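You operate a simulated robot arm through the tools that you are given. There is no shell and no other tool.

The job below is to be done with a simulated robot arm. You get a single attempt, and the scene is never put back.

JOB
Put the orange cup in the vacuum box and clear its bubbles.
Fine: Shut the lid, run the pump till they are gone, switch it off, vent the box and open the lid; leave the cup in and the other cup where it is.

It is judged by the outcome, as a careful person would: the job done as asked, and still so three seconds after it is handed in. It fails if anything else is knocked over, pushed out of place, dropped, spilled or broken. Lids that push on must go on centred and level and be pressed home; caps that screw on are set level and turned clockwise until they are tight.

ROBOT AND FRAMES
A 6-joint arm with a two-finger gripper, fixed in place. Base frame: the origin is at the foot of the arm, x ahead of it, y to its left, z up; the work surface is at about z = 850. Readings come in mm, degrees, newtons and seconds.
With the tool pointing down near the work surface it reaches from about 140 to 680 mm from the base axis. Its first joint turns from -66.0 to 66.0 degrees. Payload 2.45 kg.
The TCP is the grasp point between the finger pads, 30 mm short of the fingertips. In the tool frame z runs along the fingers and y along their closing line. The gripper opens to 106 mm. The gripper's body begins 79 mm behind the TCP.
Orientation is told as [roll, pitch, yaw] about the base's x, y, z axes, in that order, counted from this pose: with the fingers straight down and closing along the base's y, the tool's x points along the base's -x, its y along +y and its z along -z.

CONTROLS
- The arm moves only by the tool arm_command. Its argument "moves" is a list of rows, each a list of 7 numbers: the shift along the tool's x, y, z in mm, then the turn, a rotation vector about the tool's x, y, z in degrees, then the closure, from 0 (fully open) to 1 (shut). In form: [[x, y, z, ax, ay, az, fingers], ...]. A call has 1 to 20 rows; each row is the pose to reach, as a shift and turn from the pose commanded when the call began, along the tool's axes at that moment. Rows are played at 5 a second. More than 50 mm and 8.6 degrees between two rows, or a gripper value outside its range, and nothing of the call is played. A pose out of reach is approached as far as the arm can. The call stops where the force on the tool passes 40 N (or 10 N more than at its start, if that is more) or the arm is blocked; 0.2 s more then pass. The fingers move at their own pace (about 153 mm/s each) and stop on an object; they squeeze with about 34 N. The grip force told is the motor's: it shows also when the fingers shut on nothing. Time passes only in rows, and 0.2 s behind the last, so rows that repeat a pose let the fingers close. The reply holds the time, the measured pose of the TCP, the force on the tool along the base axes, the opening and the grip force, in the units named above and with some noise, with the torque about the TCP (base axes, N m) and any sound that the robot's microphone picked up.
- Cameras (640 x 400 px; columns grow to the right, rows downward): "scene" is fixed at [67.5, 418.6, 1409.2]; the picture's right is [-0.66, -0.75, 0.00], its down [-0.39, 0.35, -0.85] and it looks along [0.64, -0.57, -0.52] (base axes); focal length 359 px, centre (320, 200). "wrist" rides on the gripper at [76, -2, -106] in the tool frame; the picture's right is [0.02, 1.00, 0.00], its down [-0.78, 0.02, -0.62] and it looks along [-0.62, 0.01, 0.78] (tool axes); focal length 247 px, centre (320, 200). There is no depth. A picture from a camera that has moved, and an enlarged one, comes with that camera's place and axes in the base frame and with its lens.
- camera(camera): a new picture of that camera. No time passes.
- inspect(camera, box): a new picture of the part [left, top, right, bottom] of that camera's present view, enlarged. No time passes.
- job_done(): hands the job in; it is judged then, once.

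Places have to be worked out from the pictures, the camera data and where the tool is seen. Open the gripper and draw the arm clear of the work before you hand the job in, unless the task says otherwise.

The tools are called after ">>>" as a command line: name --pt "numbers of a row" for each row, then --argument value for the rest, lists and objects as JSON in quotes. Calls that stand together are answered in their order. arm_command: Moves the arm, as the interface text tells. Its arguments: {"type":"object","properties":{"moves":{"type":"array"}},"required":["moves"]} The other tools are called the same way: camera (camera) takes a picture; inspect (camera, box) takes an enlarged picture of a part of a camera's view; job_done () hands the job in.

At the start:

```text
clock: 0.0
tcp_pos: [434.5, 28.5, 1148.7]
tool_rot: [0.0, 0.0, 0.0]
force: [0.4, 0.0, -0.1]
moment: [0.0, -0.03, 0.0]
finger_gap: 105.9
gripper_force: 0.0
```

scene: 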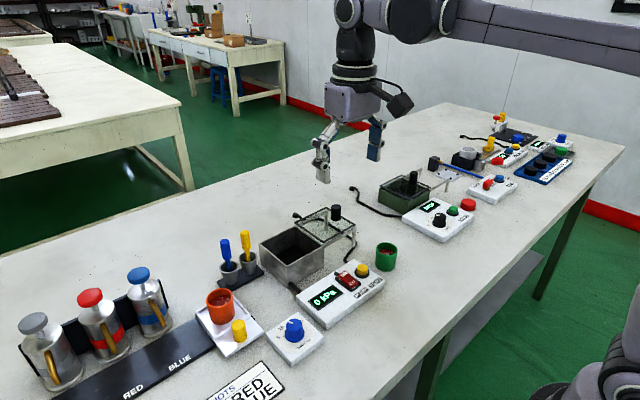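
wrist: 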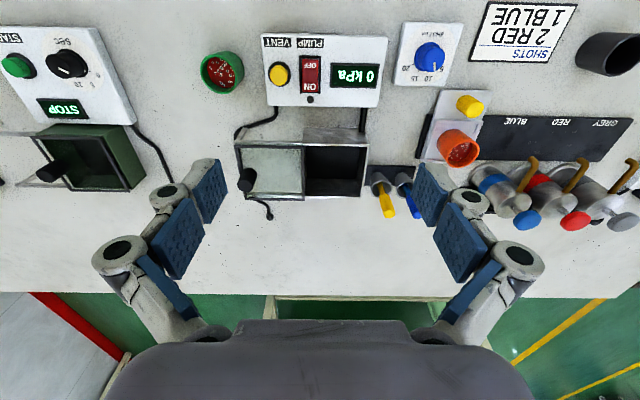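

I'll look closer at the vacuum box, its controls and the orange cup before moving anything.

>>> inspect --camera "scene" --box '[180, 180, 420, 370]'

>>> inspect --camera "wrist" --box '[180, 20, 500, 220]'

```text
2.11 times, centred on (300, 275) of scene
camera zoom: at [67.5, 418.6, 1409.2], right [-0.66, -0.75, 0.0], down [-0.39, 0.35, -0.85], along [0.64, -0.57, -0.52], focal length 756 px, centre (362, 42)
```

zoom: 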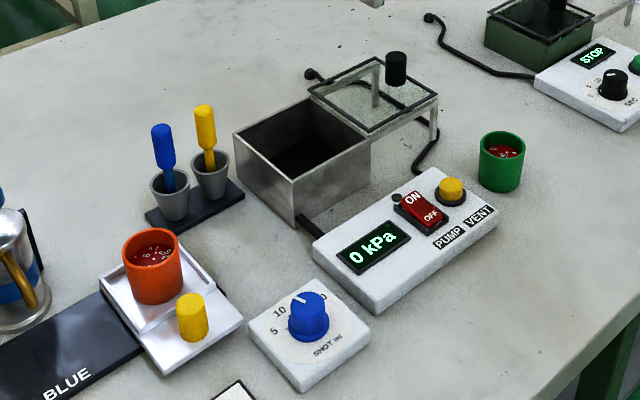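

```text
2.00 times, centred on (340, 120) of wrist
camera zoom: at [359.6, 27.1, 1254.4], right [-0.02, 1.0, 0.0], down [0.78, 0.02, 0.62], along [0.62, 0.01, -0.78], focal length 494 px, centre (280, 360)
```

zoom: 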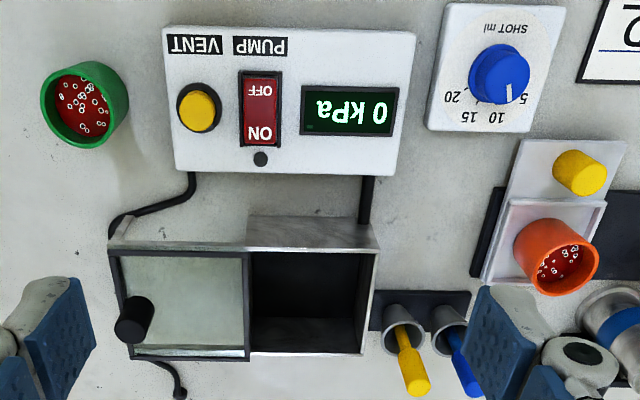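

The box appears to span about x 527–630, y 0–101, with its rim near z 913, and the lid sits parked on the −y side with a knob near (573, −77). The orange cup is near (540, 246). I'll move closer above the box to see how the lid works.

>>> arm_command --pt "-12 8 33 0 0 0 0" --pt "-24 14 66 0 0 0 0" --pt "-35.5 21.5 90 0 0 0 0" --pt "-35.5 21.5 90 0 0 0 0"

>>> camera --camera "wrist"

>>> camera --camera "scene"

```text
clock: 1.0
tcp_pos: [471.8, 50.1, 1058.6]
tool_rot: [-0.1, -0.1, 0.0]
force: [0.0, -0.7, 0.4]
moment: [-0.05, -0.01, -0.01]
finger_gap: 106.1
gripper_force: 0.0
```

```text
taken
camera wrist: at [396.3, 47.9, 1163.8], right [-0.02, 1.0, 0.0], down [0.78, 0.02, 0.62], along [0.62, 0.01, -0.78], focal length 247 px, centre (320, 200)
```

wrist: 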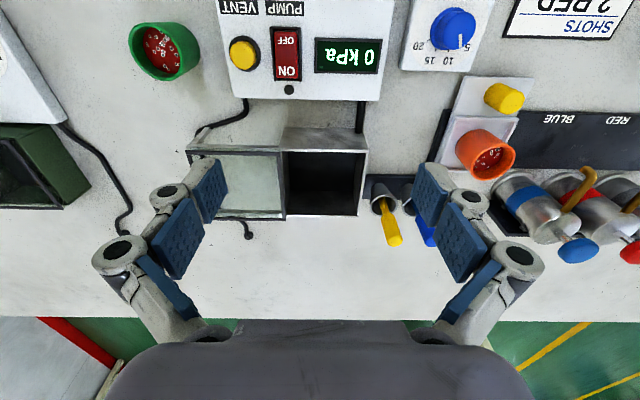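

```text
taken
```

scene: 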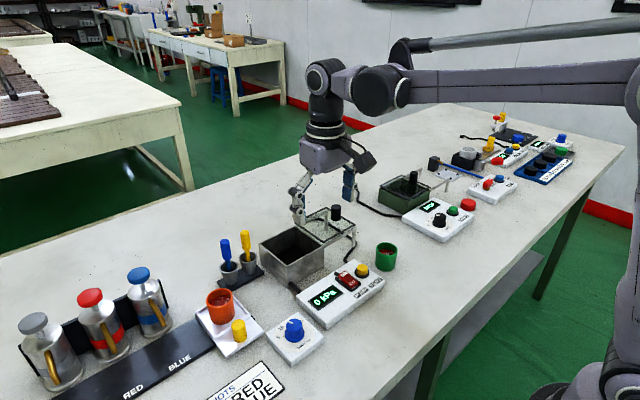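

The knob is hidden by the right-hand finger in this view, so I'll zoom both cameras onto the lid and rails.

>>> inspect --camera "scene" --box '[250, 195, 370, 295]'

>>> inspect --camera "wrist" --box '[170, 90, 390, 230]'

>>> inspect --camera "scene" --box '[180, 270, 280, 360]'

```text
4.00 times, centred on (310, 245) of scene
camera zoom: at [67.5, 418.6, 1409.2], right [-0.66, -0.75, 0.0], down [-0.39, 0.35, -0.85], along [0.64, -0.57, -0.52], focal length 1437 px, centre (360, 20)
```

zoom: 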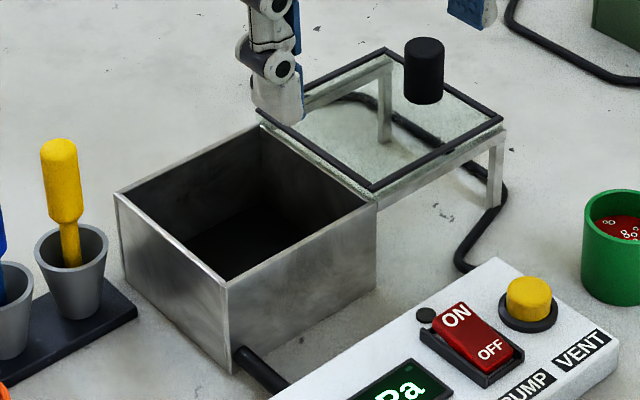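

```text
2.86 times, centred on (280, 160) of wrist
camera zoom: at [396.3, 47.9, 1163.8], right [-0.02, 1.0, 0.0], down [0.78, 0.02, 0.62], along [0.62, 0.01, -0.78], focal length 706 px, centre (434, 314)
```

zoom: 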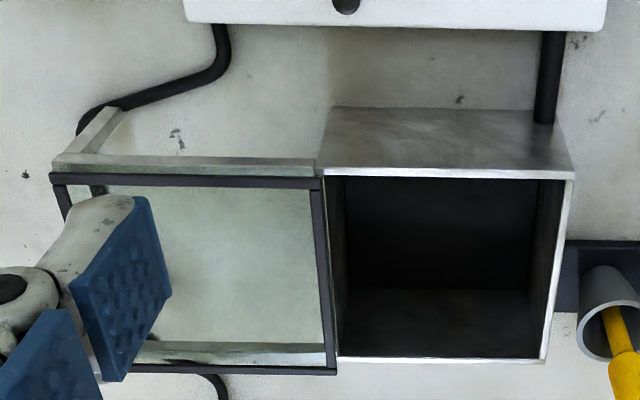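

```text
4.44 times, centred on (230, 315) of scene
camera zoom: at [67.5, 418.6, 1409.2], right [-0.66, -0.75, 0.0], down [-0.39, 0.35, -0.85], along [0.64, -0.57, -0.52], focal length 1597 px, centre (720, -311)
```

zoom: 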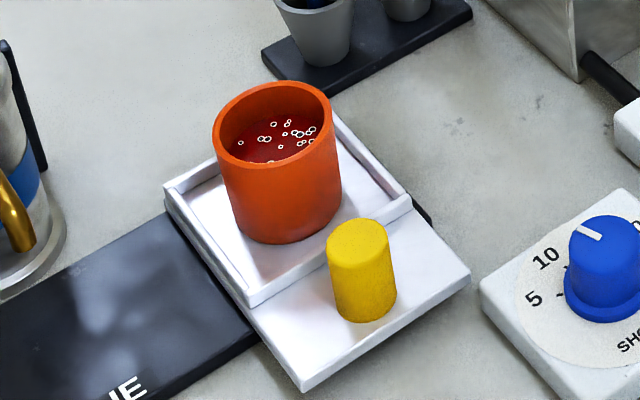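

The lid is a glass slider on two rails with posts on the −y side, so closing it means pushing the knob toward +y by about 100 mm. The cup stands in a shallow walled tray with liquid in it. I'll go above the cup at the same height to centre on it.

>>> arm_command --pt "-14 40 0 0 0 0 0" --pt "-28 80 0 0 0 0 0" --pt "-42 120 0 0 0 0 0" --pt "-56 160 0 0 0 0 0" --pt "-68 196 0 0 0 0 0" --pt "-68 196 0 0 0 0 0" --pt "-68 196 0 0 0 0 0"

>>> camera --camera "wrist"

>>> inspect --camera "scene" --box '[140, 180, 300, 360]'

```text
clock: 2.6
tcp_pos: [537.0, 244.5, 1061.0]
tool_rot: [0.1, 0.0, 0.0]
force: [-0.7, 0.2, 0.0]
moment: [0.02, 0.01, 0.0]
finger_gap: 105.8
gripper_force: 0.0
```

```text
taken
camera wrist: at [462.3, 243.5, 1166.1], right [-0.02, 1.0, 0.0], down [0.78, 0.02, 0.62], along [0.62, 0.01, -0.78], focal length 247 px, centre (320, 200)
```

wrist: 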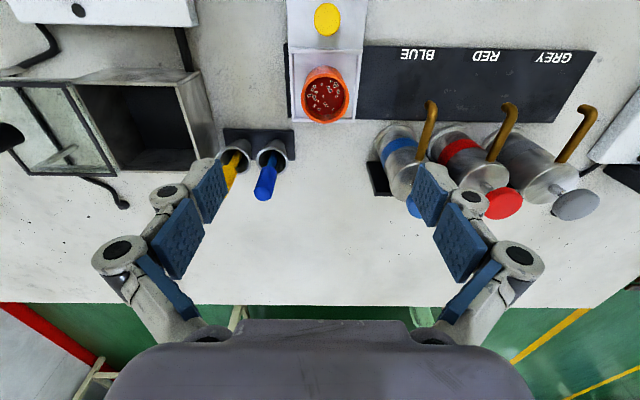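

```text
2.22 times, centred on (220, 270) of scene
camera zoom: at [67.5, 418.6, 1409.2], right [-0.66, -0.75, 0.0], down [-0.39, 0.35, -0.85], along [0.64, -0.57, -0.52], focal length 798 px, centre (542, 44)
```

zoom: 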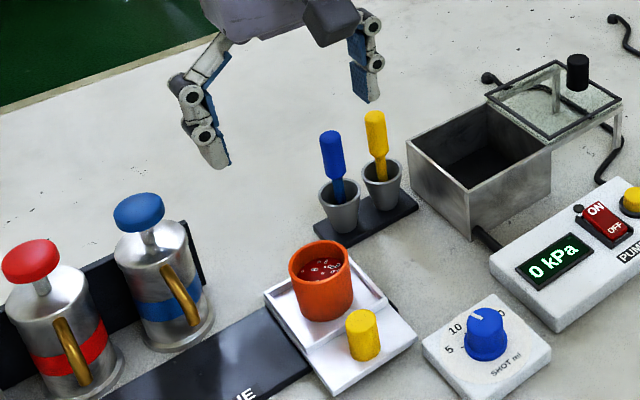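

The cup appears just right of centre between the fingers. I'll zoom in to refine its centre.

>>> inspect --camera "wrist" --box '[270, 40, 390, 140]'

>>> inspect --camera "wrist" --box '[0, 60, 220, 200]'

```text
4.00 times, centred on (330, 90) of wrist
camera zoom: at [462.3, 243.5, 1166.1], right [-0.02, 1.0, 0.0], down [0.78, 0.02, 0.62], along [0.62, 0.01, -0.78], focal length 988 px, centre (280, 640)
```

zoom: 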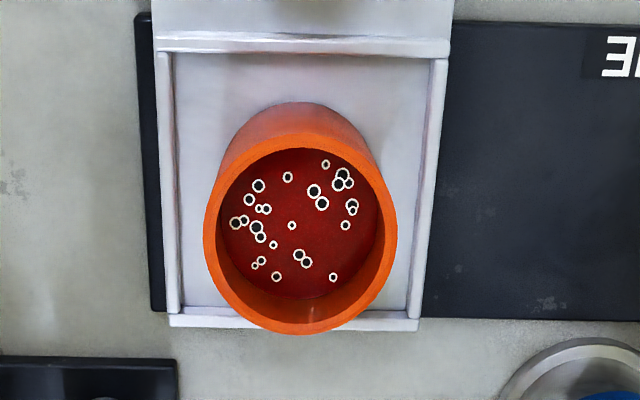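

```text
2.86 times, centred on (110, 130) of wrist
camera zoom: at [462.3, 243.5, 1166.1], right [-0.02, 1.0, 0.0], down [0.78, 0.02, 0.62], along [0.62, 0.01, -0.78], focal length 706 px, centre (920, 400)
```

zoom: 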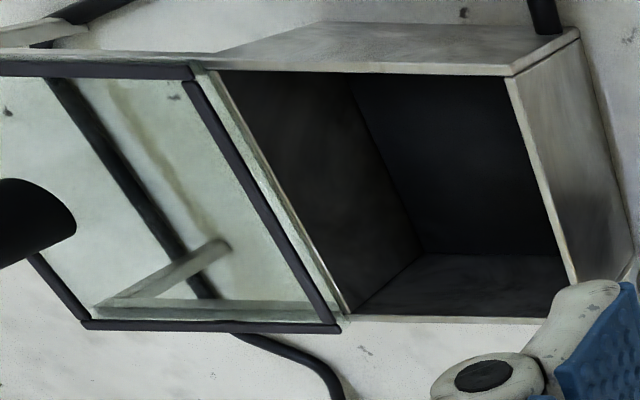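

Wrist ray puts the cup's rim centre near (536, 249), about 48 mm across. I'll lower to about z 960, still above the rim, and check again.

>>> arm_command --pt "0 1 30 0 0 0 0" --pt "0 2 60 0 0 0 0" --pt "0 4 85 0 0 0 0" --pt "0 4 100 0 0 0 0" --pt "0 4 100 0 0 0 0"

>>> camera --camera "wrist"

>>> inspect --camera "scene" --box '[150, 220, 290, 360]'

```text
clock: 3.8
tcp_pos: [539.6, 250.4, 958.1]
tool_rot: [0.0, 0.0, 0.1]
force: [-0.5, -0.4, -0.1]
moment: [-0.01, 0.0, 0.03]
finger_gap: 105.8
gripper_force: 0.0
```

```text
taken
camera wrist: at [463.8, 249.1, 1063.6], right [-0.02, 1.0, 0.0], down [0.78, 0.02, 0.62], along [0.62, 0.01, -0.78], focal length 247 px, centre (320, 200)
```

wrist: 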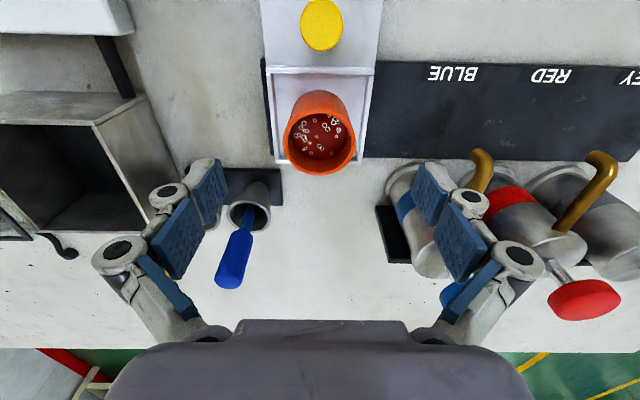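

```text
2.86 times, centred on (220, 290) of scene
camera zoom: at [67.5, 418.6, 1409.2], right [-0.66, -0.75, 0.0], down [-0.39, 0.35, -0.85], along [0.64, -0.57, -0.52], focal length 1026 px, centre (606, -57)
```

zoom: 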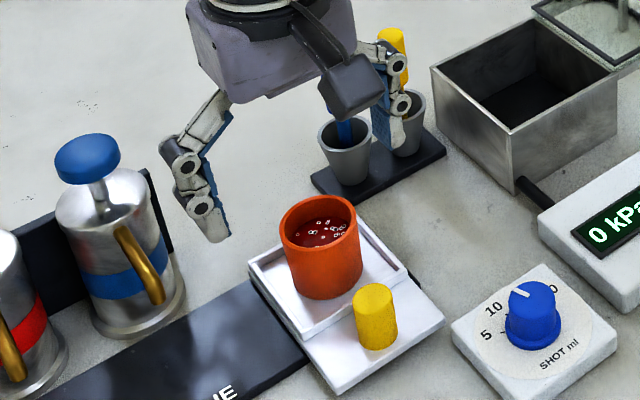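

Let me zoom on the cup rim and refine height and centre from these two wrist heights.

>>> inspect --camera "wrist" --box '[260, 80, 380, 180]'

```text
4.00 times, centred on (320, 130) of wrist
camera zoom: at [463.8, 249.1, 1063.6], right [-0.02, 1.0, 0.0], down [0.78, 0.02, 0.62], along [0.62, 0.01, -0.78], focal length 988 px, centre (320, 480)
```

zoom: 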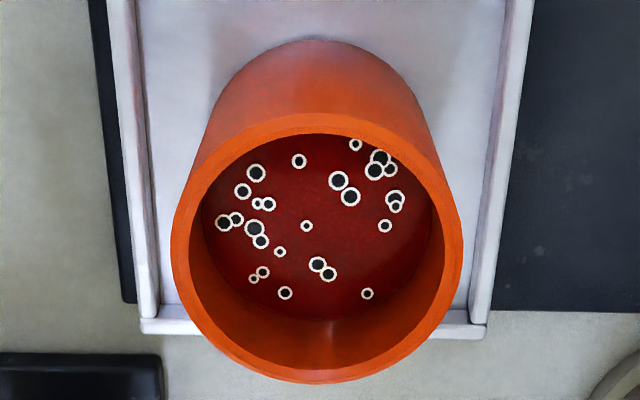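

Triangulating from the two heights, the cup is at about (538, 249), rim z about 906, 50 mm across. I'll lower to TCP z about 900, so the tips stay above the tray walls, and close gently.

>>> arm_command --pt "1.4 -2 15 0 0 0 0" --pt "1.4 -2 30 0 0 0 0" --pt "1.4 -2 45 0 0 0 0" --pt "1.4 -2 57 0 0 0 0" --pt "1.4 -2 57 0 0 0 0.15" --pt "1.4 -2 57 0 0 0 0.3" --pt "1.4 -2 57 0 0 0 0.4" --pt "1.4 -2 57 0 0 0 0.45"

>>> camera --camera "wrist"

>>> inspect --camera "scene" --box '[150, 220, 290, 360]'

```text
clock: 5.6
tcp_pos: [536.9, 248.0, 901.1]
tool_rot: [0.0, 0.0, -0.2]
force: [-0.2, -2.7, 4.6]
moment: [-0.28, 0.01, -0.05]
finger_gap: 59.8
gripper_force: 0.6
```

```text
taken
camera wrist: at [462.6, 246.0, 1006.0], right [-0.02, 1.0, 0.0], down [0.78, 0.02, 0.62], along [0.62, 0.01, -0.78], focal length 247 px, centre (320, 200)
```

wrist: 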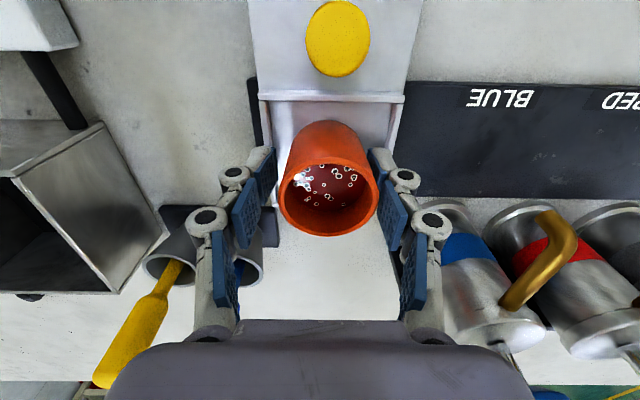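

```text
2.86 times, centred on (220, 290) of scene
camera zoom: at [67.4, 418.5, 1409.2], right [-0.66, -0.75, 0.0], down [-0.39, 0.35, -0.85], along [0.64, -0.57, -0.52], focal length 1026 px, centre (606, -57)
```

zoom: 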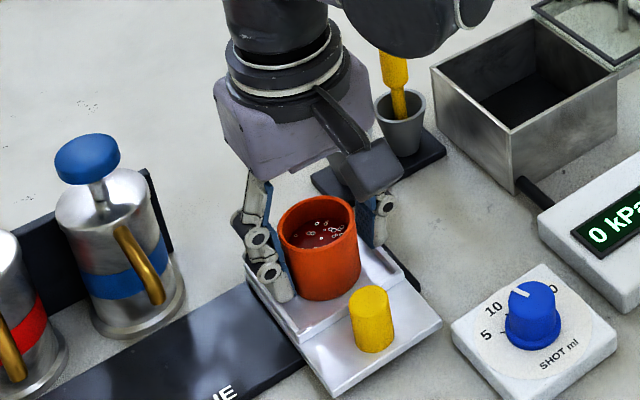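

The readings show a 4.6 N upward and −2.7 N sideways contact, so a fingertip is touching a tray wall. I'll reopen a little and lift 12 mm straight away, then check whether the tray moved.

>>> arm_command --pt "0 0 0 0 0 0 0.38" --pt "0 0 -2 0 0 0 0.3" --pt "0 0 -8 0 0 0 0.25" --pt "0 0 -14 0 0 0 0.25" --pt "0 0 -14 0 0 0 0.25"

>>> inspect --camera "scene" --box '[150, 220, 290, 360]'

>>> camera --camera "wrist"

```text
clock: 6.8
tcp_pos: [537.0, 248.0, 917.4]
tool_rot: [0.0, 0.0, 0.0]
force: [0.1, -0.1, 0.1]
moment: [-0.04, -0.03, 0.02]
finger_gap: 79.4
gripper_force: 0.2
```

```text
2.86 times, centred on (220, 290) of scene
camera zoom: at [67.5, 418.6, 1409.2], right [-0.66, -0.75, 0.0], down [-0.39, 0.35, -0.85], along [0.64, -0.57, -0.52], focal length 1026 px, centre (606, -57)
```

zoom: 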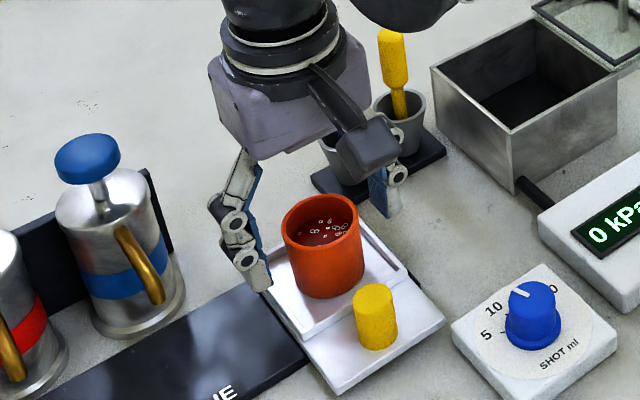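

```text
taken
camera wrist: at [462.1, 246.1, 1021.8], right [-0.02, 1.0, 0.0], down [0.78, 0.02, 0.62], along [0.62, 0.01, -0.78], focal length 247 px, centre (320, 200)
```

wrist: 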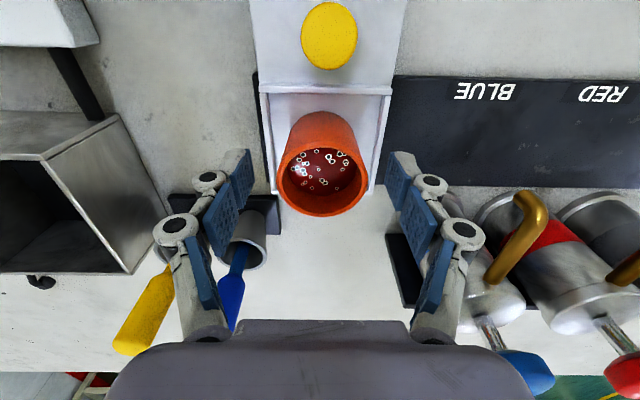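

The tray is back exactly where it was and the forces are clear, so nothing was displaced. I'll come down only about 5 mm (tips near z 882, above the tray wall) and close gently in steps.

>>> arm_command --pt "-1 1 4.5 0 0 0 0.25" --pt "-1 1 4.5 0 0 0 0.35" --pt "-1 1 4.5 0 0 0 0.42" --pt "-1 1 4.5 0 0 0 0.46" --pt "-1 1 4.5 0 0 0 0.49"

>>> inspect --camera "scene" --box '[150, 220, 290, 360]'

>>> camera --camera "wrist"

```text
clock: 8.0
tcp_pos: [538.8, 249.4, 912.5]
tool_rot: [0.0, 0.0, -0.1]
force: [0.4, -0.6, 0.7]
moment: [0.04, 0.0, 0.03]
finger_gap: 54.1
gripper_force: 0.1
```

```text
2.86 times, centred on (220, 290) of scene
camera zoom: at [67.5, 418.6, 1409.2], right [-0.66, -0.75, 0.0], down [-0.39, 0.35, -0.85], along [0.64, -0.57, -0.52], focal length 1026 px, centre (606, -57)
```

zoom: 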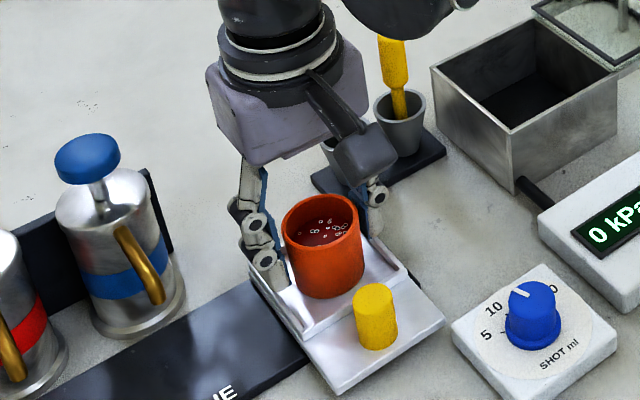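

```text
taken
camera wrist: at [463.6, 247.9, 1017.4], right [-0.02, 1.0, 0.0], down [0.78, 0.02, 0.62], along [0.62, 0.01, -0.78], focal length 247 px, centre (320, 200)
```

wrist: 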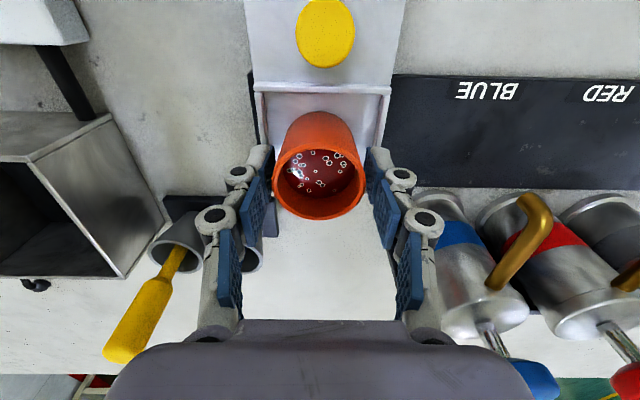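

No contact yet at a 54 mm gap, and the cup sits centred between the pads. I'll close onto it now.

>>> arm_command --pt "0 0 0 0 0 0 0.51" --pt "0 0 0 0 0 0 0.53" --pt "0 0 0 0 0 0 0.55" --pt "0 0 0 0 0 0 0.58" --pt "0 0 0 0 0 0 0.62" --pt "0 0 0 0 0 0 0.62"

>>> inspect --camera "scene" --box '[150, 220, 290, 360]'

```text
clock: 9.4
tcp_pos: [538.5, 249.9, 913.2]
tool_rot: [0.0, -0.1, 0.0]
force: [-0.7, -1.0, 2.6]
moment: [0.04, 0.03, 0.02]
finger_gap: 44.9
gripper_force: 34.1
```

```text
2.86 times, centred on (220, 290) of scene
camera zoom: at [67.5, 418.6, 1409.2], right [-0.66, -0.75, 0.0], down [-0.39, 0.35, -0.85], along [0.64, -0.57, -0.52], focal length 1026 px, centre (606, -57)
```

zoom: 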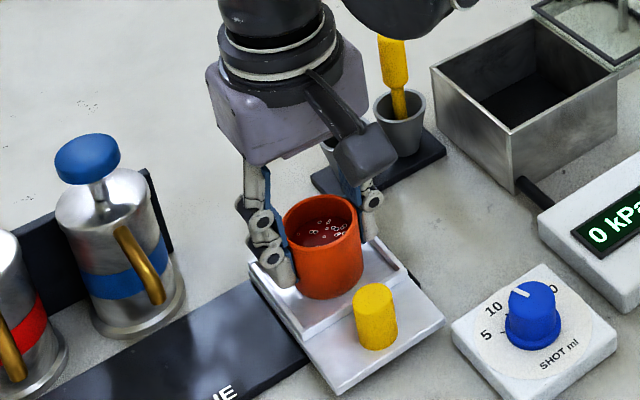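

The grip reads 34 N at a 44.9 mm gap, so the cup is held. I'll lift slowly 20 mm first and check it comes away level and cleanly.

>>> arm_command --pt "0 0 -4 0 0 0 0.65" --pt "0 0 -10 0 0 0 0.65" --pt "0 0 -18 0 0 0 0.65" --pt "0 0 -26 0 0 0 0.65" --pt "0 0 -26 0 0 0 0.65"

>>> inspect --camera "scene" --box '[150, 220, 290, 360]'

>>> camera --camera "wrist"

```text
clock: 10.6
tcp_pos: [536.8, 249.7, 938.5]
tool_rot: [0.0, 0.0, 0.0]
force: [-0.4, 0.4, -0.1]
moment: [-0.02, 0.01, -0.01]
finger_gap: 44.8
gripper_force: 34.1
```

```text
2.86 times, centred on (220, 290) of scene
camera zoom: at [67.5, 418.6, 1409.2], right [-0.66, -0.75, 0.0], down [-0.39, 0.35, -0.85], along [0.64, -0.57, -0.52], focal length 1026 px, centre (606, -57)
```

zoom: 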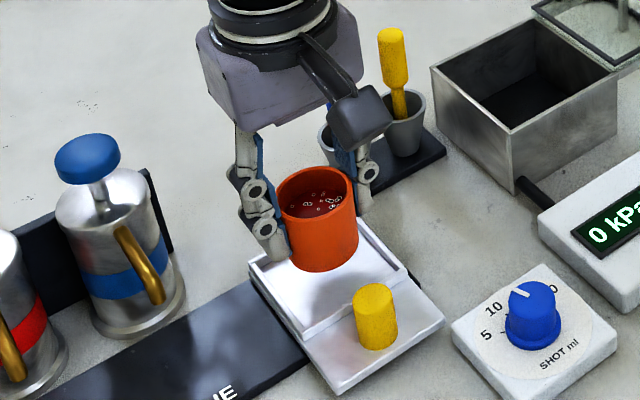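

```text
taken
camera wrist: at [462.8, 248.2, 1043.4], right [-0.02, 1.0, 0.0], down [0.78, 0.02, 0.62], along [0.62, 0.01, -0.78], focal length 247 px, centre (320, 200)
```

wrist: 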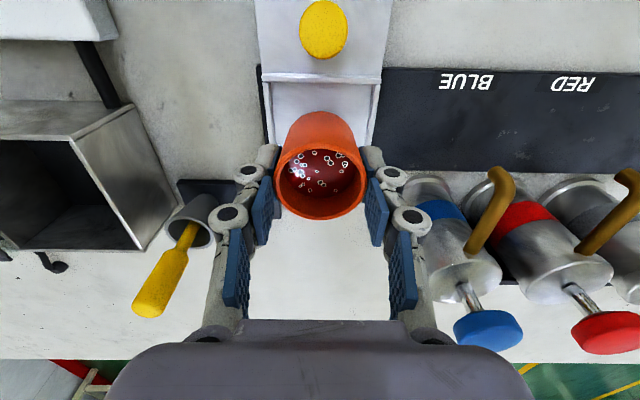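

The cup is up, level, and the tray is undisturbed. I'll raise it smoothly to about z 1015, clear of everything, then carry it gently sideways.

>>> arm_command --pt "0 0 -5 0 0 0 0.65" --pt "0 0 -15 0 0 0 0.65" --pt "0 0 -30 0 0 0 0.65" --pt "0 0 -46 0 0 0 0.65" --pt "0 0 -61 0 0 0 0.65" --pt "0 0 -71 0 0 0 0.65" --pt "0 0 -76 0 0 0 0.65" --pt "0 0 -76 0 0 0 0.65"

>>> arm_command --pt "-0.5 -3 0 0 0 0 0.65" --pt "-2 -10 0 0 0 0 0.65" --pt "-4 -21 0 0 0 0 0.65" --pt "-6.5 -35 0 0 0 0 0.65" --pt "-9.5 -51 0 0 0 0 0.65" --pt "-12.5 -67 0 0 0 0 0.65" --pt "-15.5 -83 0 0 0 0 0.65" --pt "-18.5 -99 0 0 0 0 0.65" --pt "-21.5 -115 0 0 0 0 0.65" --pt "-24.5 -131 0 0 0 0 0.65" --pt "-27.5 -147 0 0 0 0 0.65" --pt "-30.5 -163 0 0 0 0 0.65" --pt "-33 -176 0 0 0 0 0.65" --pt "-35 -187 0 0 0 0 0.65" --pt "-36 -193 0 0 0 0 0.65" --pt "-36 -195 0 0 0 0 0.65" --pt "-36 -195 0 0 0 0 0.65"

>>> camera --camera "wrist"

>>> inspect --camera "scene" --box '[200, 160, 400, 310]'

```text
clock: 12.4
tcp_pos: [539.1, 248.6, 1014.2]
tool_rot: [0.0, 0.1, -0.1]
force: [-0.3, -0.3, 0.2]
moment: [0.03, -0.03, 0.03]
finger_gap: 45.1
gripper_force: 34.6
```

```text
clock: 16.0
tcp_pos: [573.0, 53.3, 1013.4]
tool_rot: [-0.1, 0.0, 0.0]
force: [0.5, -0.5, -0.5]
moment: [0.05, 0.01, 0.0]
finger_gap: 45.0
gripper_force: 33.7
```

```text
taken
camera wrist: at [498.9, 52.3, 1118.5], right [-0.02, 1.0, 0.0], down [0.78, 0.02, 0.62], along [0.62, 0.01, -0.78], focal length 247 px, centre (320, 200)
```

wrist: 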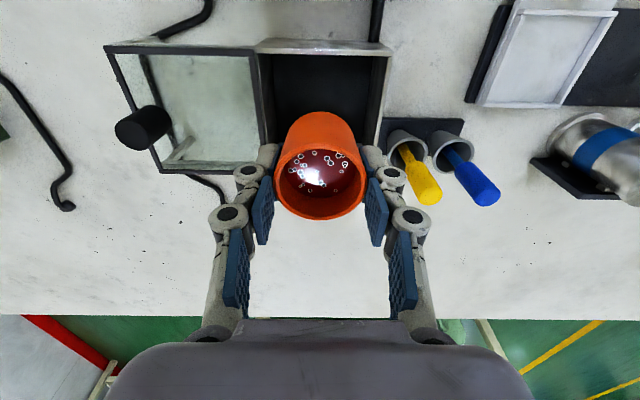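

```text
2.67 times, centred on (300, 235) of scene
camera zoom: at [67.5, 418.6, 1409.2], right [-0.66, -0.75, 0.0], down [-0.39, 0.35, -0.85], along [0.64, -0.57, -0.52], focal length 958 px, centre (373, 107)
```

zoom: 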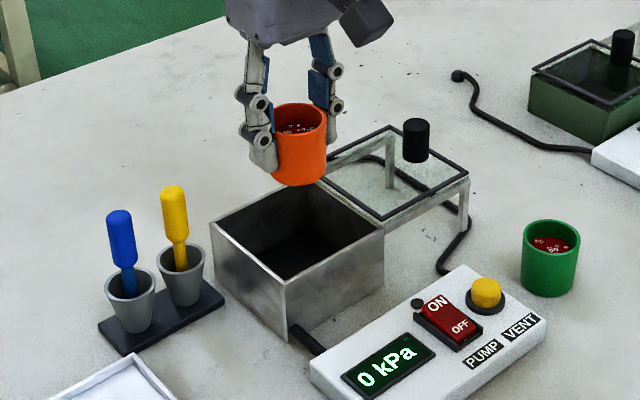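

I'll zoom in the wrist view to locate the box rim and lid edge precisely relative to the held cup.

>>> inspect --camera "wrist" --box '[230, 20, 410, 180]'

>>> inspect --camera "wrist" --box '[90, 30, 270, 190]'

```text
2.50 times, centred on (320, 100) of wrist
camera zoom: at [498.9, 52.3, 1118.5], right [-0.02, 1.0, 0.0], down [0.78, 0.02, 0.62], along [0.62, 0.01, -0.78], focal length 617 px, centre (320, 450)
```

zoom: 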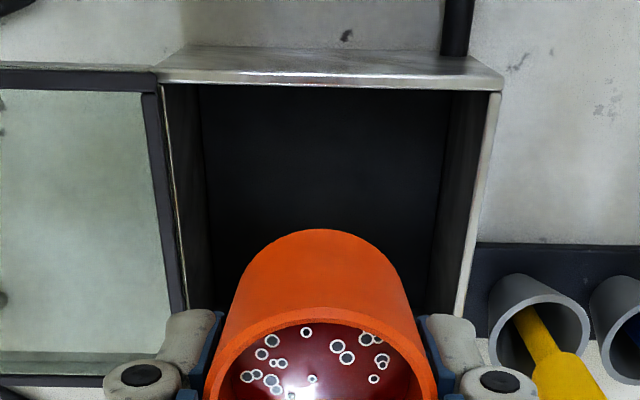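

```text
2.50 times, centred on (180, 110) of wrist
camera zoom: at [498.9, 52.3, 1118.5], right [-0.02, 1.0, 0.0], down [0.78, 0.02, 0.62], along [0.62, 0.01, -0.78], focal length 617 px, centre (670, 425)
```

zoom: 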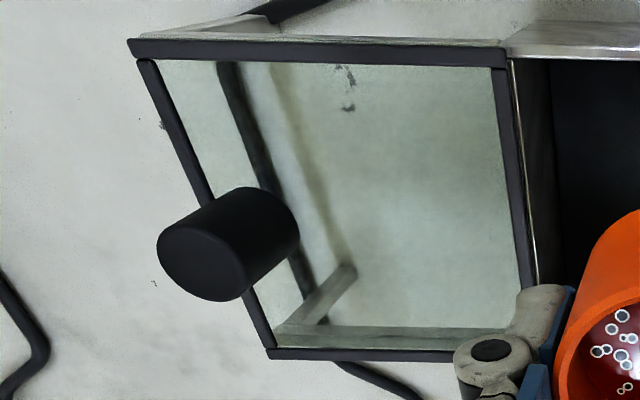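

The box rim spans y ≈ 4.6–104.9 and x ≈ 527–626, so its centre is about (576, 55), and the cup is nearly over it. The finger knuckles would be tight against the walls when opening, so I'll turn the gripper 45° to open along the box diagonal.

>>> arm_command --pt "0 0 0 0 0 2 0.65" --pt "0 0 0 0 0 6 0.65" --pt "0 0 0 0 0 11 0.65" --pt "0 0 0 0 0 16 0.65" --pt "0 0 0 0 0 21 0.65" --pt "0 0 0 0 0 26 0.65" --pt "0 0 0 0 0 31 0.65" --pt "0 0 0 0 0 36 0.65" --pt "0 0 0 0 0 40 0.65" --pt "0 0 0 0 0 43 0.65" --pt "0 0 0 0 0 45 0.65" --pt "0 0 0 0 0 45 0.65"

>>> camera --camera "wrist"

>>> inspect --camera "scene" --box '[200, 160, 400, 310]'

```text
clock: 18.6
tcp_pos: [573.7, 54.7, 1014.5]
tool_rot: [-0.1, 0.1, -45.1]
force: [-0.1, 0.2, -0.4]
moment: [-0.03, -0.02, 0.02]
finger_gap: 45.2
gripper_force: 34.0
```

```text
taken
camera wrist: at [519.9, 107.1, 1119.3], right [0.69, 0.72, 0.0], down [0.56, -0.54, 0.62], along [0.45, -0.43, -0.78], focal length 247 px, centre (320, 200)
```

wrist: 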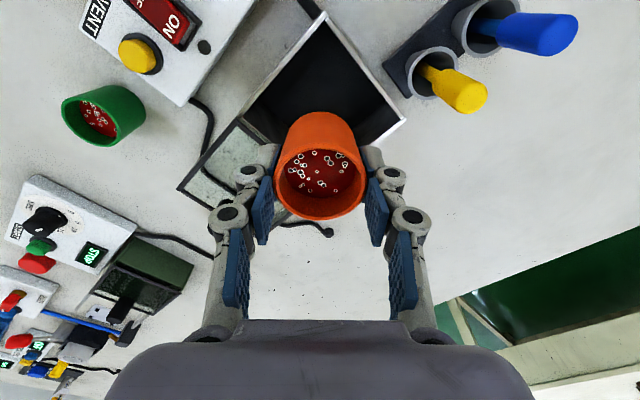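

```text
2.67 times, centred on (300, 235) of scene
camera zoom: at [67.5, 418.6, 1409.2], right [-0.66, -0.75, 0.0], down [-0.39, 0.35, -0.85], along [0.64, -0.57, -0.52], focal length 958 px, centre (373, 107)
```

zoom: 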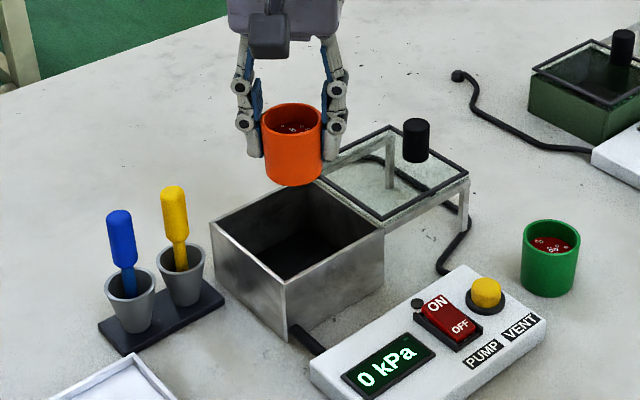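

The gripper is turned and the cup is still level. I'll zoom in to measure the finger clearance and the cup before lowering.

>>> inspect --camera "scene" --box '[260, 170, 360, 270]'

>>> inspect --camera "wrist" --box '[220, 0, 420, 220]'

```text
4.00 times, centred on (310, 220) of scene
camera zoom: at [67.5, 418.6, 1409.2], right [-0.66, -0.75, 0.0], down [-0.39, 0.35, -0.85], along [0.64, -0.57, -0.52], focal length 1437 px, centre (360, 120)
```

zoom: 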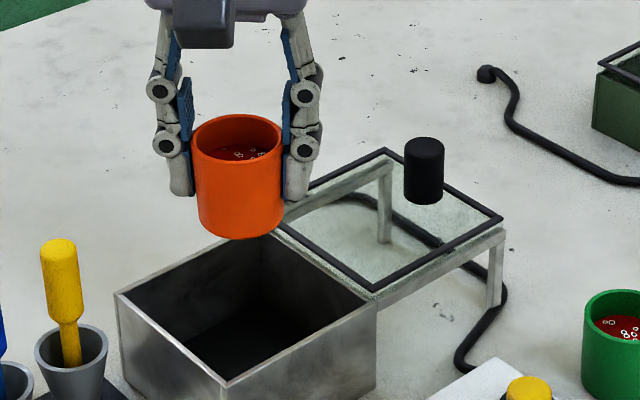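

```text
1.82 times, centred on (320, 110) of wrist
camera zoom: at [519.9, 107.1, 1119.3], right [0.69, 0.72, 0.0], down [0.56, -0.54, 0.62], along [0.45, -0.43, -0.78], focal length 449 px, centre (320, 364)
```

zoom: 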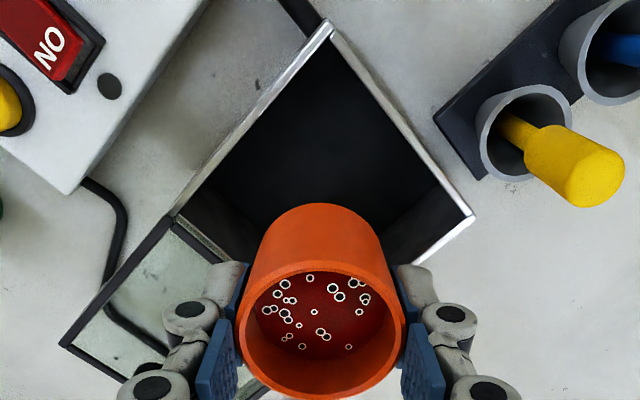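

The box outer corners work out to x 526–625 and y 4.5–106, so its centre is about (575.5, 55.3). The TCP is at (575, 54.8), well centred with diagonal room for the knuckles. I'll lower the cup slowly to just above the floor.

>>> arm_command --pt "0 0 4 0 0 0 0.65" --pt "0 0 12 0 0 0 0.65" --pt "0 0 22 0 0 0 0.65" --pt "0 0 34 0 0 0 0.65" --pt "0 0 46 0 0 0 0.65" --pt "0 0 58 0 0 0 0.65" --pt "0 0 70 0 0 0 0.65" --pt "0 0 80 0 0 0 0.65" --pt "0 0 88 0 0 0 0.65" --pt "0 0 93 0 0 0 0.65" --pt "0 0 95 0 0 0 0.65" --pt "0 0 95 0 0 0 0.65"

>>> camera --camera "wrist"

>>> inspect --camera "scene" --box '[260, 190, 360, 290]'

```text
clock: 21.2
tcp_pos: [573.5, 53.1, 918.4]
tool_rot: [0.0, 0.0, -45.0]
force: [0.3, 0.2, 0.3]
moment: [-0.01, 0.02, 0.03]
finger_gap: 44.9
gripper_force: 34.1
```

```text
taken
camera wrist: at [520.3, 106.9, 1023.9], right [0.69, 0.72, 0.0], down [0.57, -0.54, 0.62], along [0.45, -0.43, -0.78], focal length 247 px, centre (320, 200)
```

wrist: 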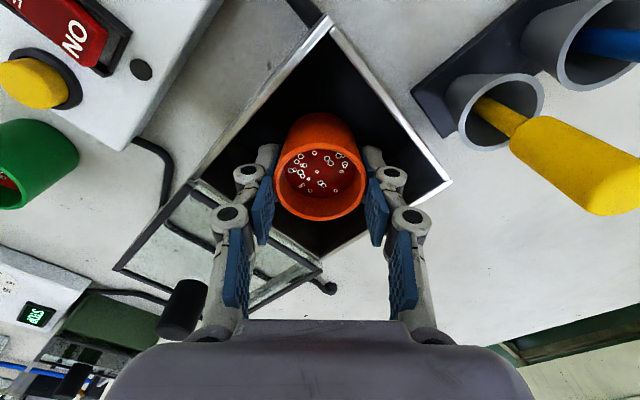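

```text
4.00 times, centred on (310, 240) of scene
camera zoom: at [67.5, 418.6, 1409.2], right [-0.66, -0.75, 0.0], down [-0.39, 0.35, -0.85], along [0.64, -0.57, -0.52], focal length 1437 px, centre (360, 40)
```

zoom: 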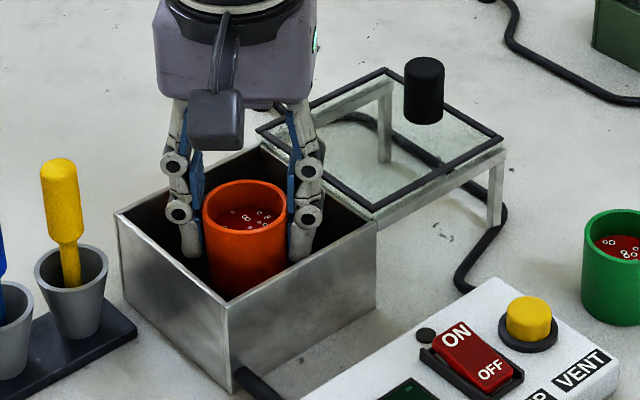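

The cup is inside with clearance all round and no contact yet. I'll continue down in small steps, feeling for the floor.

>>> arm_command --pt "0 0 1 0 0 0 0.65" --pt "0 0 2 0 0 0 0.65" --pt "0 0 3 0 0 0 0.65" --pt "0 0 4 0 0 0 0.65" --pt "0 0 4 0 0 0 0.65"

>>> arm_command --pt "0 0 0.7 0 0 0 0.65" --pt "0 0 1.5 0 0 0 0.65" --pt "0 0 1.5 0 0 0 0.65"

```text
clock: 22.4
tcp_pos: [574.4, 54.8, 915.1]
tool_rot: [0.0, -0.1, -44.9]
force: [-0.3, 1.4, 0.0]
moment: [0.0, 0.02, 0.01]
finger_gap: 44.8
gripper_force: 33.9
```

```text
clock: 23.2
tcp_pos: [574.0, 53.3, 913.5]
tool_rot: [0.0, 0.0, -45.0]
force: [-0.3, 0.3, -0.4]
moment: [0.0, 0.01, 0.01]
finger_gap: 45.0
gripper_force: 34.2
```

No floor contact yet at TCP z about 913. I'll keep going in 1.5 mm steps.

>>> arm_command --pt "0 0 0.7 0 0 0 0.65" --pt "0 0 1.5 0 0 0 0.65" --pt "0 0 1.5 0 0 0 0.65"

>>> arm_command --pt "0 0 0.7 0 0 0 0.65" --pt "0 0 1.5 0 0 0 0.65" --pt "0 0 1.5 0 0 0 0.65"

```text
clock: 24.0
tcp_pos: [572.9, 55.0, 911.8]
tool_rot: [0.1, -0.1, -45.1]
force: [-0.2, -0.5, -0.9]
moment: [0.01, 0.01, -0.01]
finger_gap: 44.8
gripper_force: 34.1
```

```text
clock: 24.8
tcp_pos: [574.7, 54.0, 910.8]
tool_rot: [0.0, 0.0, -45.0]
force: [-0.4, 0.0, -0.1]
moment: [0.01, -0.02, 0.0]
finger_gap: 45.0
gripper_force: 34.3
```

Still free. Continuing down in small steps.

>>> arm_command --pt "0 0 0.7 0 0 0 0.65" --pt "0 0 1.5 0 0 0 0.65" --pt "0 0 1.5 0 0 0 0.65"

>>> arm_command --pt "0 0 0.7 0 0 0 0.65" --pt "0 0 1.2 0 0 0 0.65" --pt "0 0 1.2 0 0 0 0.65"

```text
clock: 25.6
tcp_pos: [574.1, 55.2, 908.4]
tool_rot: [0.1, 0.0, -45.1]
force: [-0.1, 0.0, 0.0]
moment: [0.0, -0.03, 0.0]
finger_gap: 44.8
gripper_force: 34.3
```

```text
clock: 26.4
tcp_pos: [575.2, 54.4, 907.2]
tool_rot: [0.0, 0.0, -45.0]
force: [0.7, 1.0, -0.1]
moment: [0.05, 0.01, 0.0]
finger_gap: 44.9
gripper_force: 33.8
```

Still no contact at 907. Continuing in smaller steps.

>>> arm_command --pt "0 0 0.5 0 0 0 0.65" --pt "0 0 1 0 0 0 0.65" --pt "0 0 1 0 0 0 0.65"

>>> arm_command --pt "0 0 0.5 0 0 0 0.65" --pt "0 0 1 0 0 0 0.65" --pt "0 0 1 0 0 0 0.65"

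>>> inspect --camera "scene" --box '[260, 190, 360, 290]'

```text
clock: 27.2
tcp_pos: [575.4, 53.4, 906.9]
tool_rot: [0.1, 0.0, -45.0]
force: [0.5, -1.1, -0.1]
moment: [0.01, -0.02, 0.02]
finger_gap: 44.6
gripper_force: 33.8
```

```text
clock: 28.0
tcp_pos: [574.5, 54.1, 904.8]
tool_rot: [0.1, 0.0, -45.0]
force: [-0.7, 0.6, 0.0]
moment: [0.03, 0.02, -0.01]
finger_gap: 44.9
gripper_force: 34.3
```

```text
4.00 times, centred on (310, 240) of scene
camera zoom: at [67.5, 418.6, 1409.2], right [-0.66, -0.75, 0.0], down [-0.39, 0.35, -0.85], along [0.64, -0.57, -0.52], focal length 1437 px, centre (360, 40)
```

zoom: 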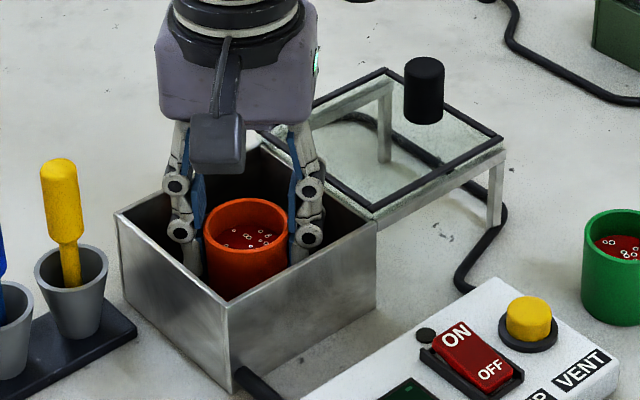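

Still free at 905; the tray floor was evidently a bit higher than I judged. Continuing carefully.

>>> arm_command --pt "0 0 0.5 0 0 0 0.65" --pt "0 0 1 0 0 0 0.65" --pt "0 0 1 0 0 0 0.65"

>>> arm_command --pt "0 0 0.5 0 0 0 0.65" --pt "0 0 1 0 0 0 0.65" --pt "0 0 1 0 0 0 0.65"

```text
clock: 28.8
tcp_pos: [573.2, 53.9, 905.7]
tool_rot: [-0.1, 0.1, -45.0]
force: [-1.0, -0.2, -0.5]
moment: [0.02, 0.02, 0.01]
finger_gap: 45.0
gripper_force: 34.0
```

```text
clock: 29.6
tcp_pos: [573.8, 54.1, 903.5]
tool_rot: [0.0, 0.1, -44.9]
force: [-0.6, -1.2, 0.3]
moment: [-0.01, -0.02, -0.02]
finger_gap: 44.9
gripper_force: 34.1
```

Still no reaction. Two more 1 mm steps.

>>> arm_command --pt "0 0 0.5 0 0 0 0.65" --pt "0 0 1 0 0 0 0.65" --pt "0 0 1 0 0 0 0.65"

>>> arm_command --pt "0 0 0.5 0 0 0 0.65" --pt "0 0 1 0 0 0 0.65" --pt "0 0 1 0 0 0 0.65"

```text
clock: 30.4
tcp_pos: [574.0, 55.4, 904.3]
tool_rot: [0.0, 0.0, -45.0]
force: [0.1, 1.3, -0.2]
moment: [-0.04, -0.01, 0.01]
finger_gap: 45.2
gripper_force: 33.9
```

```text
clock: 31.2
tcp_pos: [574.8, 54.6, 902.0]
tool_rot: [0.0, 0.0, -44.9]
force: [1.2, 0.6, 0.7]
moment: [0.01, -0.01, -0.04]
finger_gap: 45.0
gripper_force: 34.1
```

Commanded z is about 901 with a faint +0.7 N. Continuing in 1 mm steps.

>>> arm_command --pt "0 0 0.5 0 0 0 0.65" --pt "0 0 1 0 0 0 0.65" --pt "0 0 1 0 0 0 0.65"

>>> arm_command --pt "0 0 0.5 0 0 0 0.65" --pt "0 0 1 0 0 0 0.65" --pt "0 0 1 0 0 0 0.65"

>>> camera --camera "wrist"

```text
clock: 32.0
tcp_pos: [573.1, 54.0, 900.6]
tool_rot: [0.0, 0.0, -45.0]
force: [-1.0, 0.6, -0.2]
moment: [0.02, 0.04, 0.01]
finger_gap: 45.0
gripper_force: 34.1
```

```text
clock: 32.8
tcp_pos: [574.5, 53.8, 900.2]
tool_rot: [0.1, 0.0, -45.0]
force: [1.1, 0.2, 16.1]
moment: [0.04, 0.05, 0.02]
finger_gap: 44.9
gripper_force: 33.7
```

```text
taken
camera wrist: at [519.5, 107.4, 1005.0], right [0.69, 0.72, 0.0], down [0.57, -0.54, 0.62], along [0.45, -0.43, -0.78], focal length 247 px, centre (320, 200)
```

wrist: 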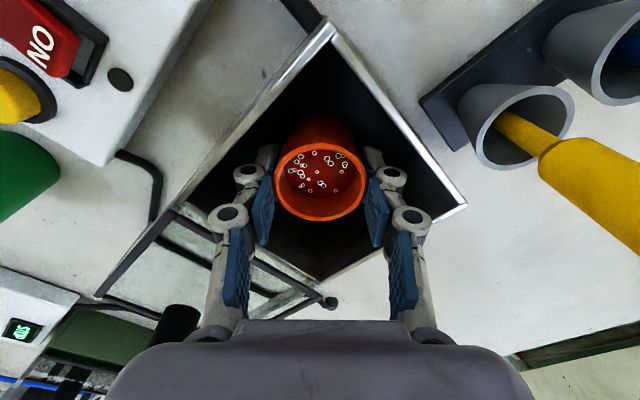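

Floor contact at last: 16 N up at TCP z about 900. I'll ease up 0.5 mm to take off the load, then open just to a 58 mm gap.

>>> arm_command --pt "0 0 -0.5 0 0 0 0.65" --pt "0 0 -0.5 0 0 0 0.6" --pt "0 0 -0.5 0 0 0 0.56" --pt "0 0 -0.5 0 0 0 0.53" --pt "0 0 -0.5 0 0 0 0.5" --pt "0 0 -0.5 0 0 0 0.47" --pt "0 0 -0.5 0 0 0 0.45" --pt "0 0 -0.5 0 0 0 0.45"

>>> camera --camera "wrist"

>>> inspect --camera "scene" --box '[260, 190, 360, 290]'

```text
clock: 34.6
tcp_pos: [573.0, 54.3, 900.3]
tool_rot: [0.0, 0.1, -45.0]
force: [-0.4, -0.4, -0.9]
moment: [0.02, -0.05, -0.01]
finger_gap: 58.1
gripper_force: 0.1
```

```text
taken
camera wrist: at [519.7, 107.5, 1005.2], right [0.69, 0.72, 0.0], down [0.57, -0.54, 0.62], along [0.45, -0.43, -0.78], focal length 247 px, centre (320, 200)
```

wrist: 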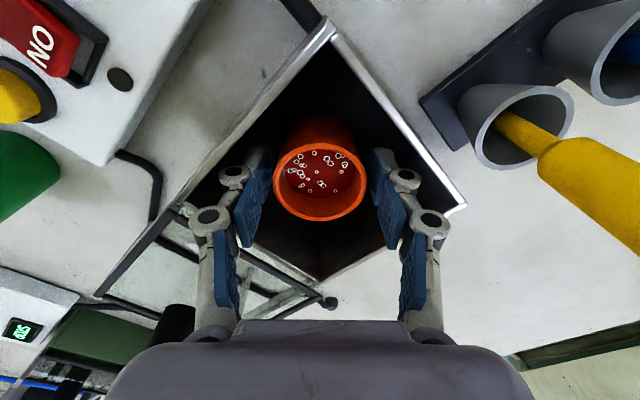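

```text
4.00 times, centred on (310, 240) of scene
camera zoom: at [67.5, 418.6, 1409.2], right [-0.66, -0.75, 0.0], down [-0.39, 0.35, -0.85], along [0.64, -0.57, -0.52], focal length 1437 px, centre (360, 40)
```

zoom: 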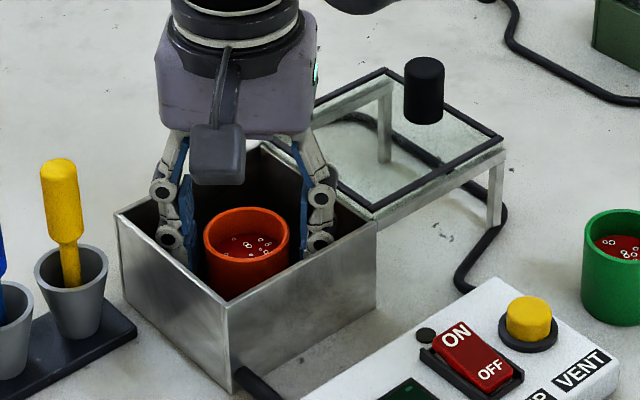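

The cup is released and standing on the floor with clearance on both sides. I'll rise straight up out of the box.

>>> arm_command --pt "0 0 -5 0 0 0 0.45" --pt "0 0 -15 0 0 0 0.45" --pt "0 0 -30 0 0 0 0.45" --pt "0 0 -50 0 0 0 0.45" --pt "0 0 -80 0 0 0 0.45" --pt "0 0 -115 0 0 0 0.45" --pt "0 0 -120 0 0 0 0.45"

>>> inspect --camera "scene" --box '[240, 190, 360, 290]'

>>> camera --camera "wrist"

```text
clock: 36.2
tcp_pos: [573.1, 52.2, 1020.5]
tool_rot: [0.0, -0.1, -45.0]
force: [-0.4, -0.2, 0.3]
moment: [-0.01, -0.01, -0.03]
finger_gap: 58.1
gripper_force: 0.0
```

```text
4.00 times, centred on (300, 240) of scene
camera zoom: at [67.5, 418.6, 1409.2], right [-0.66, -0.75, 0.0], down [-0.39, 0.35, -0.85], along [0.64, -0.57, -0.52], focal length 1437 px, centre (400, 40)
```

zoom: 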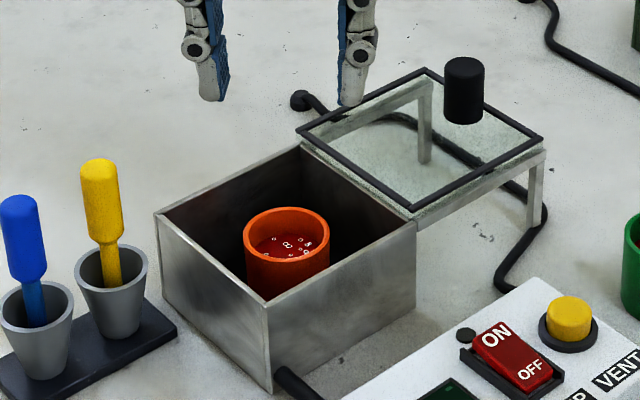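

```text
taken
camera wrist: at [519.2, 105.7, 1126.5], right [0.69, 0.72, 0.0], down [0.57, -0.54, 0.62], along [0.45, -0.43, -0.78], focal length 247 px, centre (320, 200)
```

wrist: 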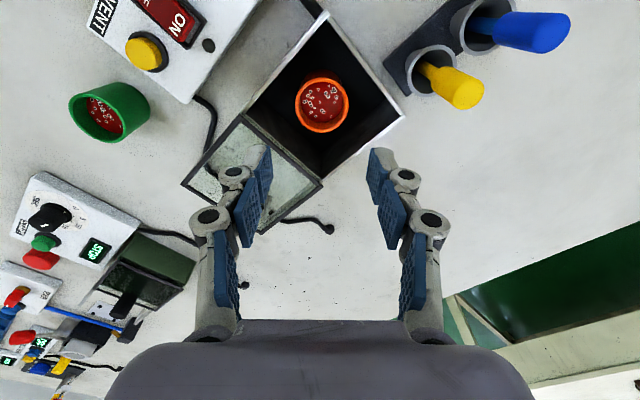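

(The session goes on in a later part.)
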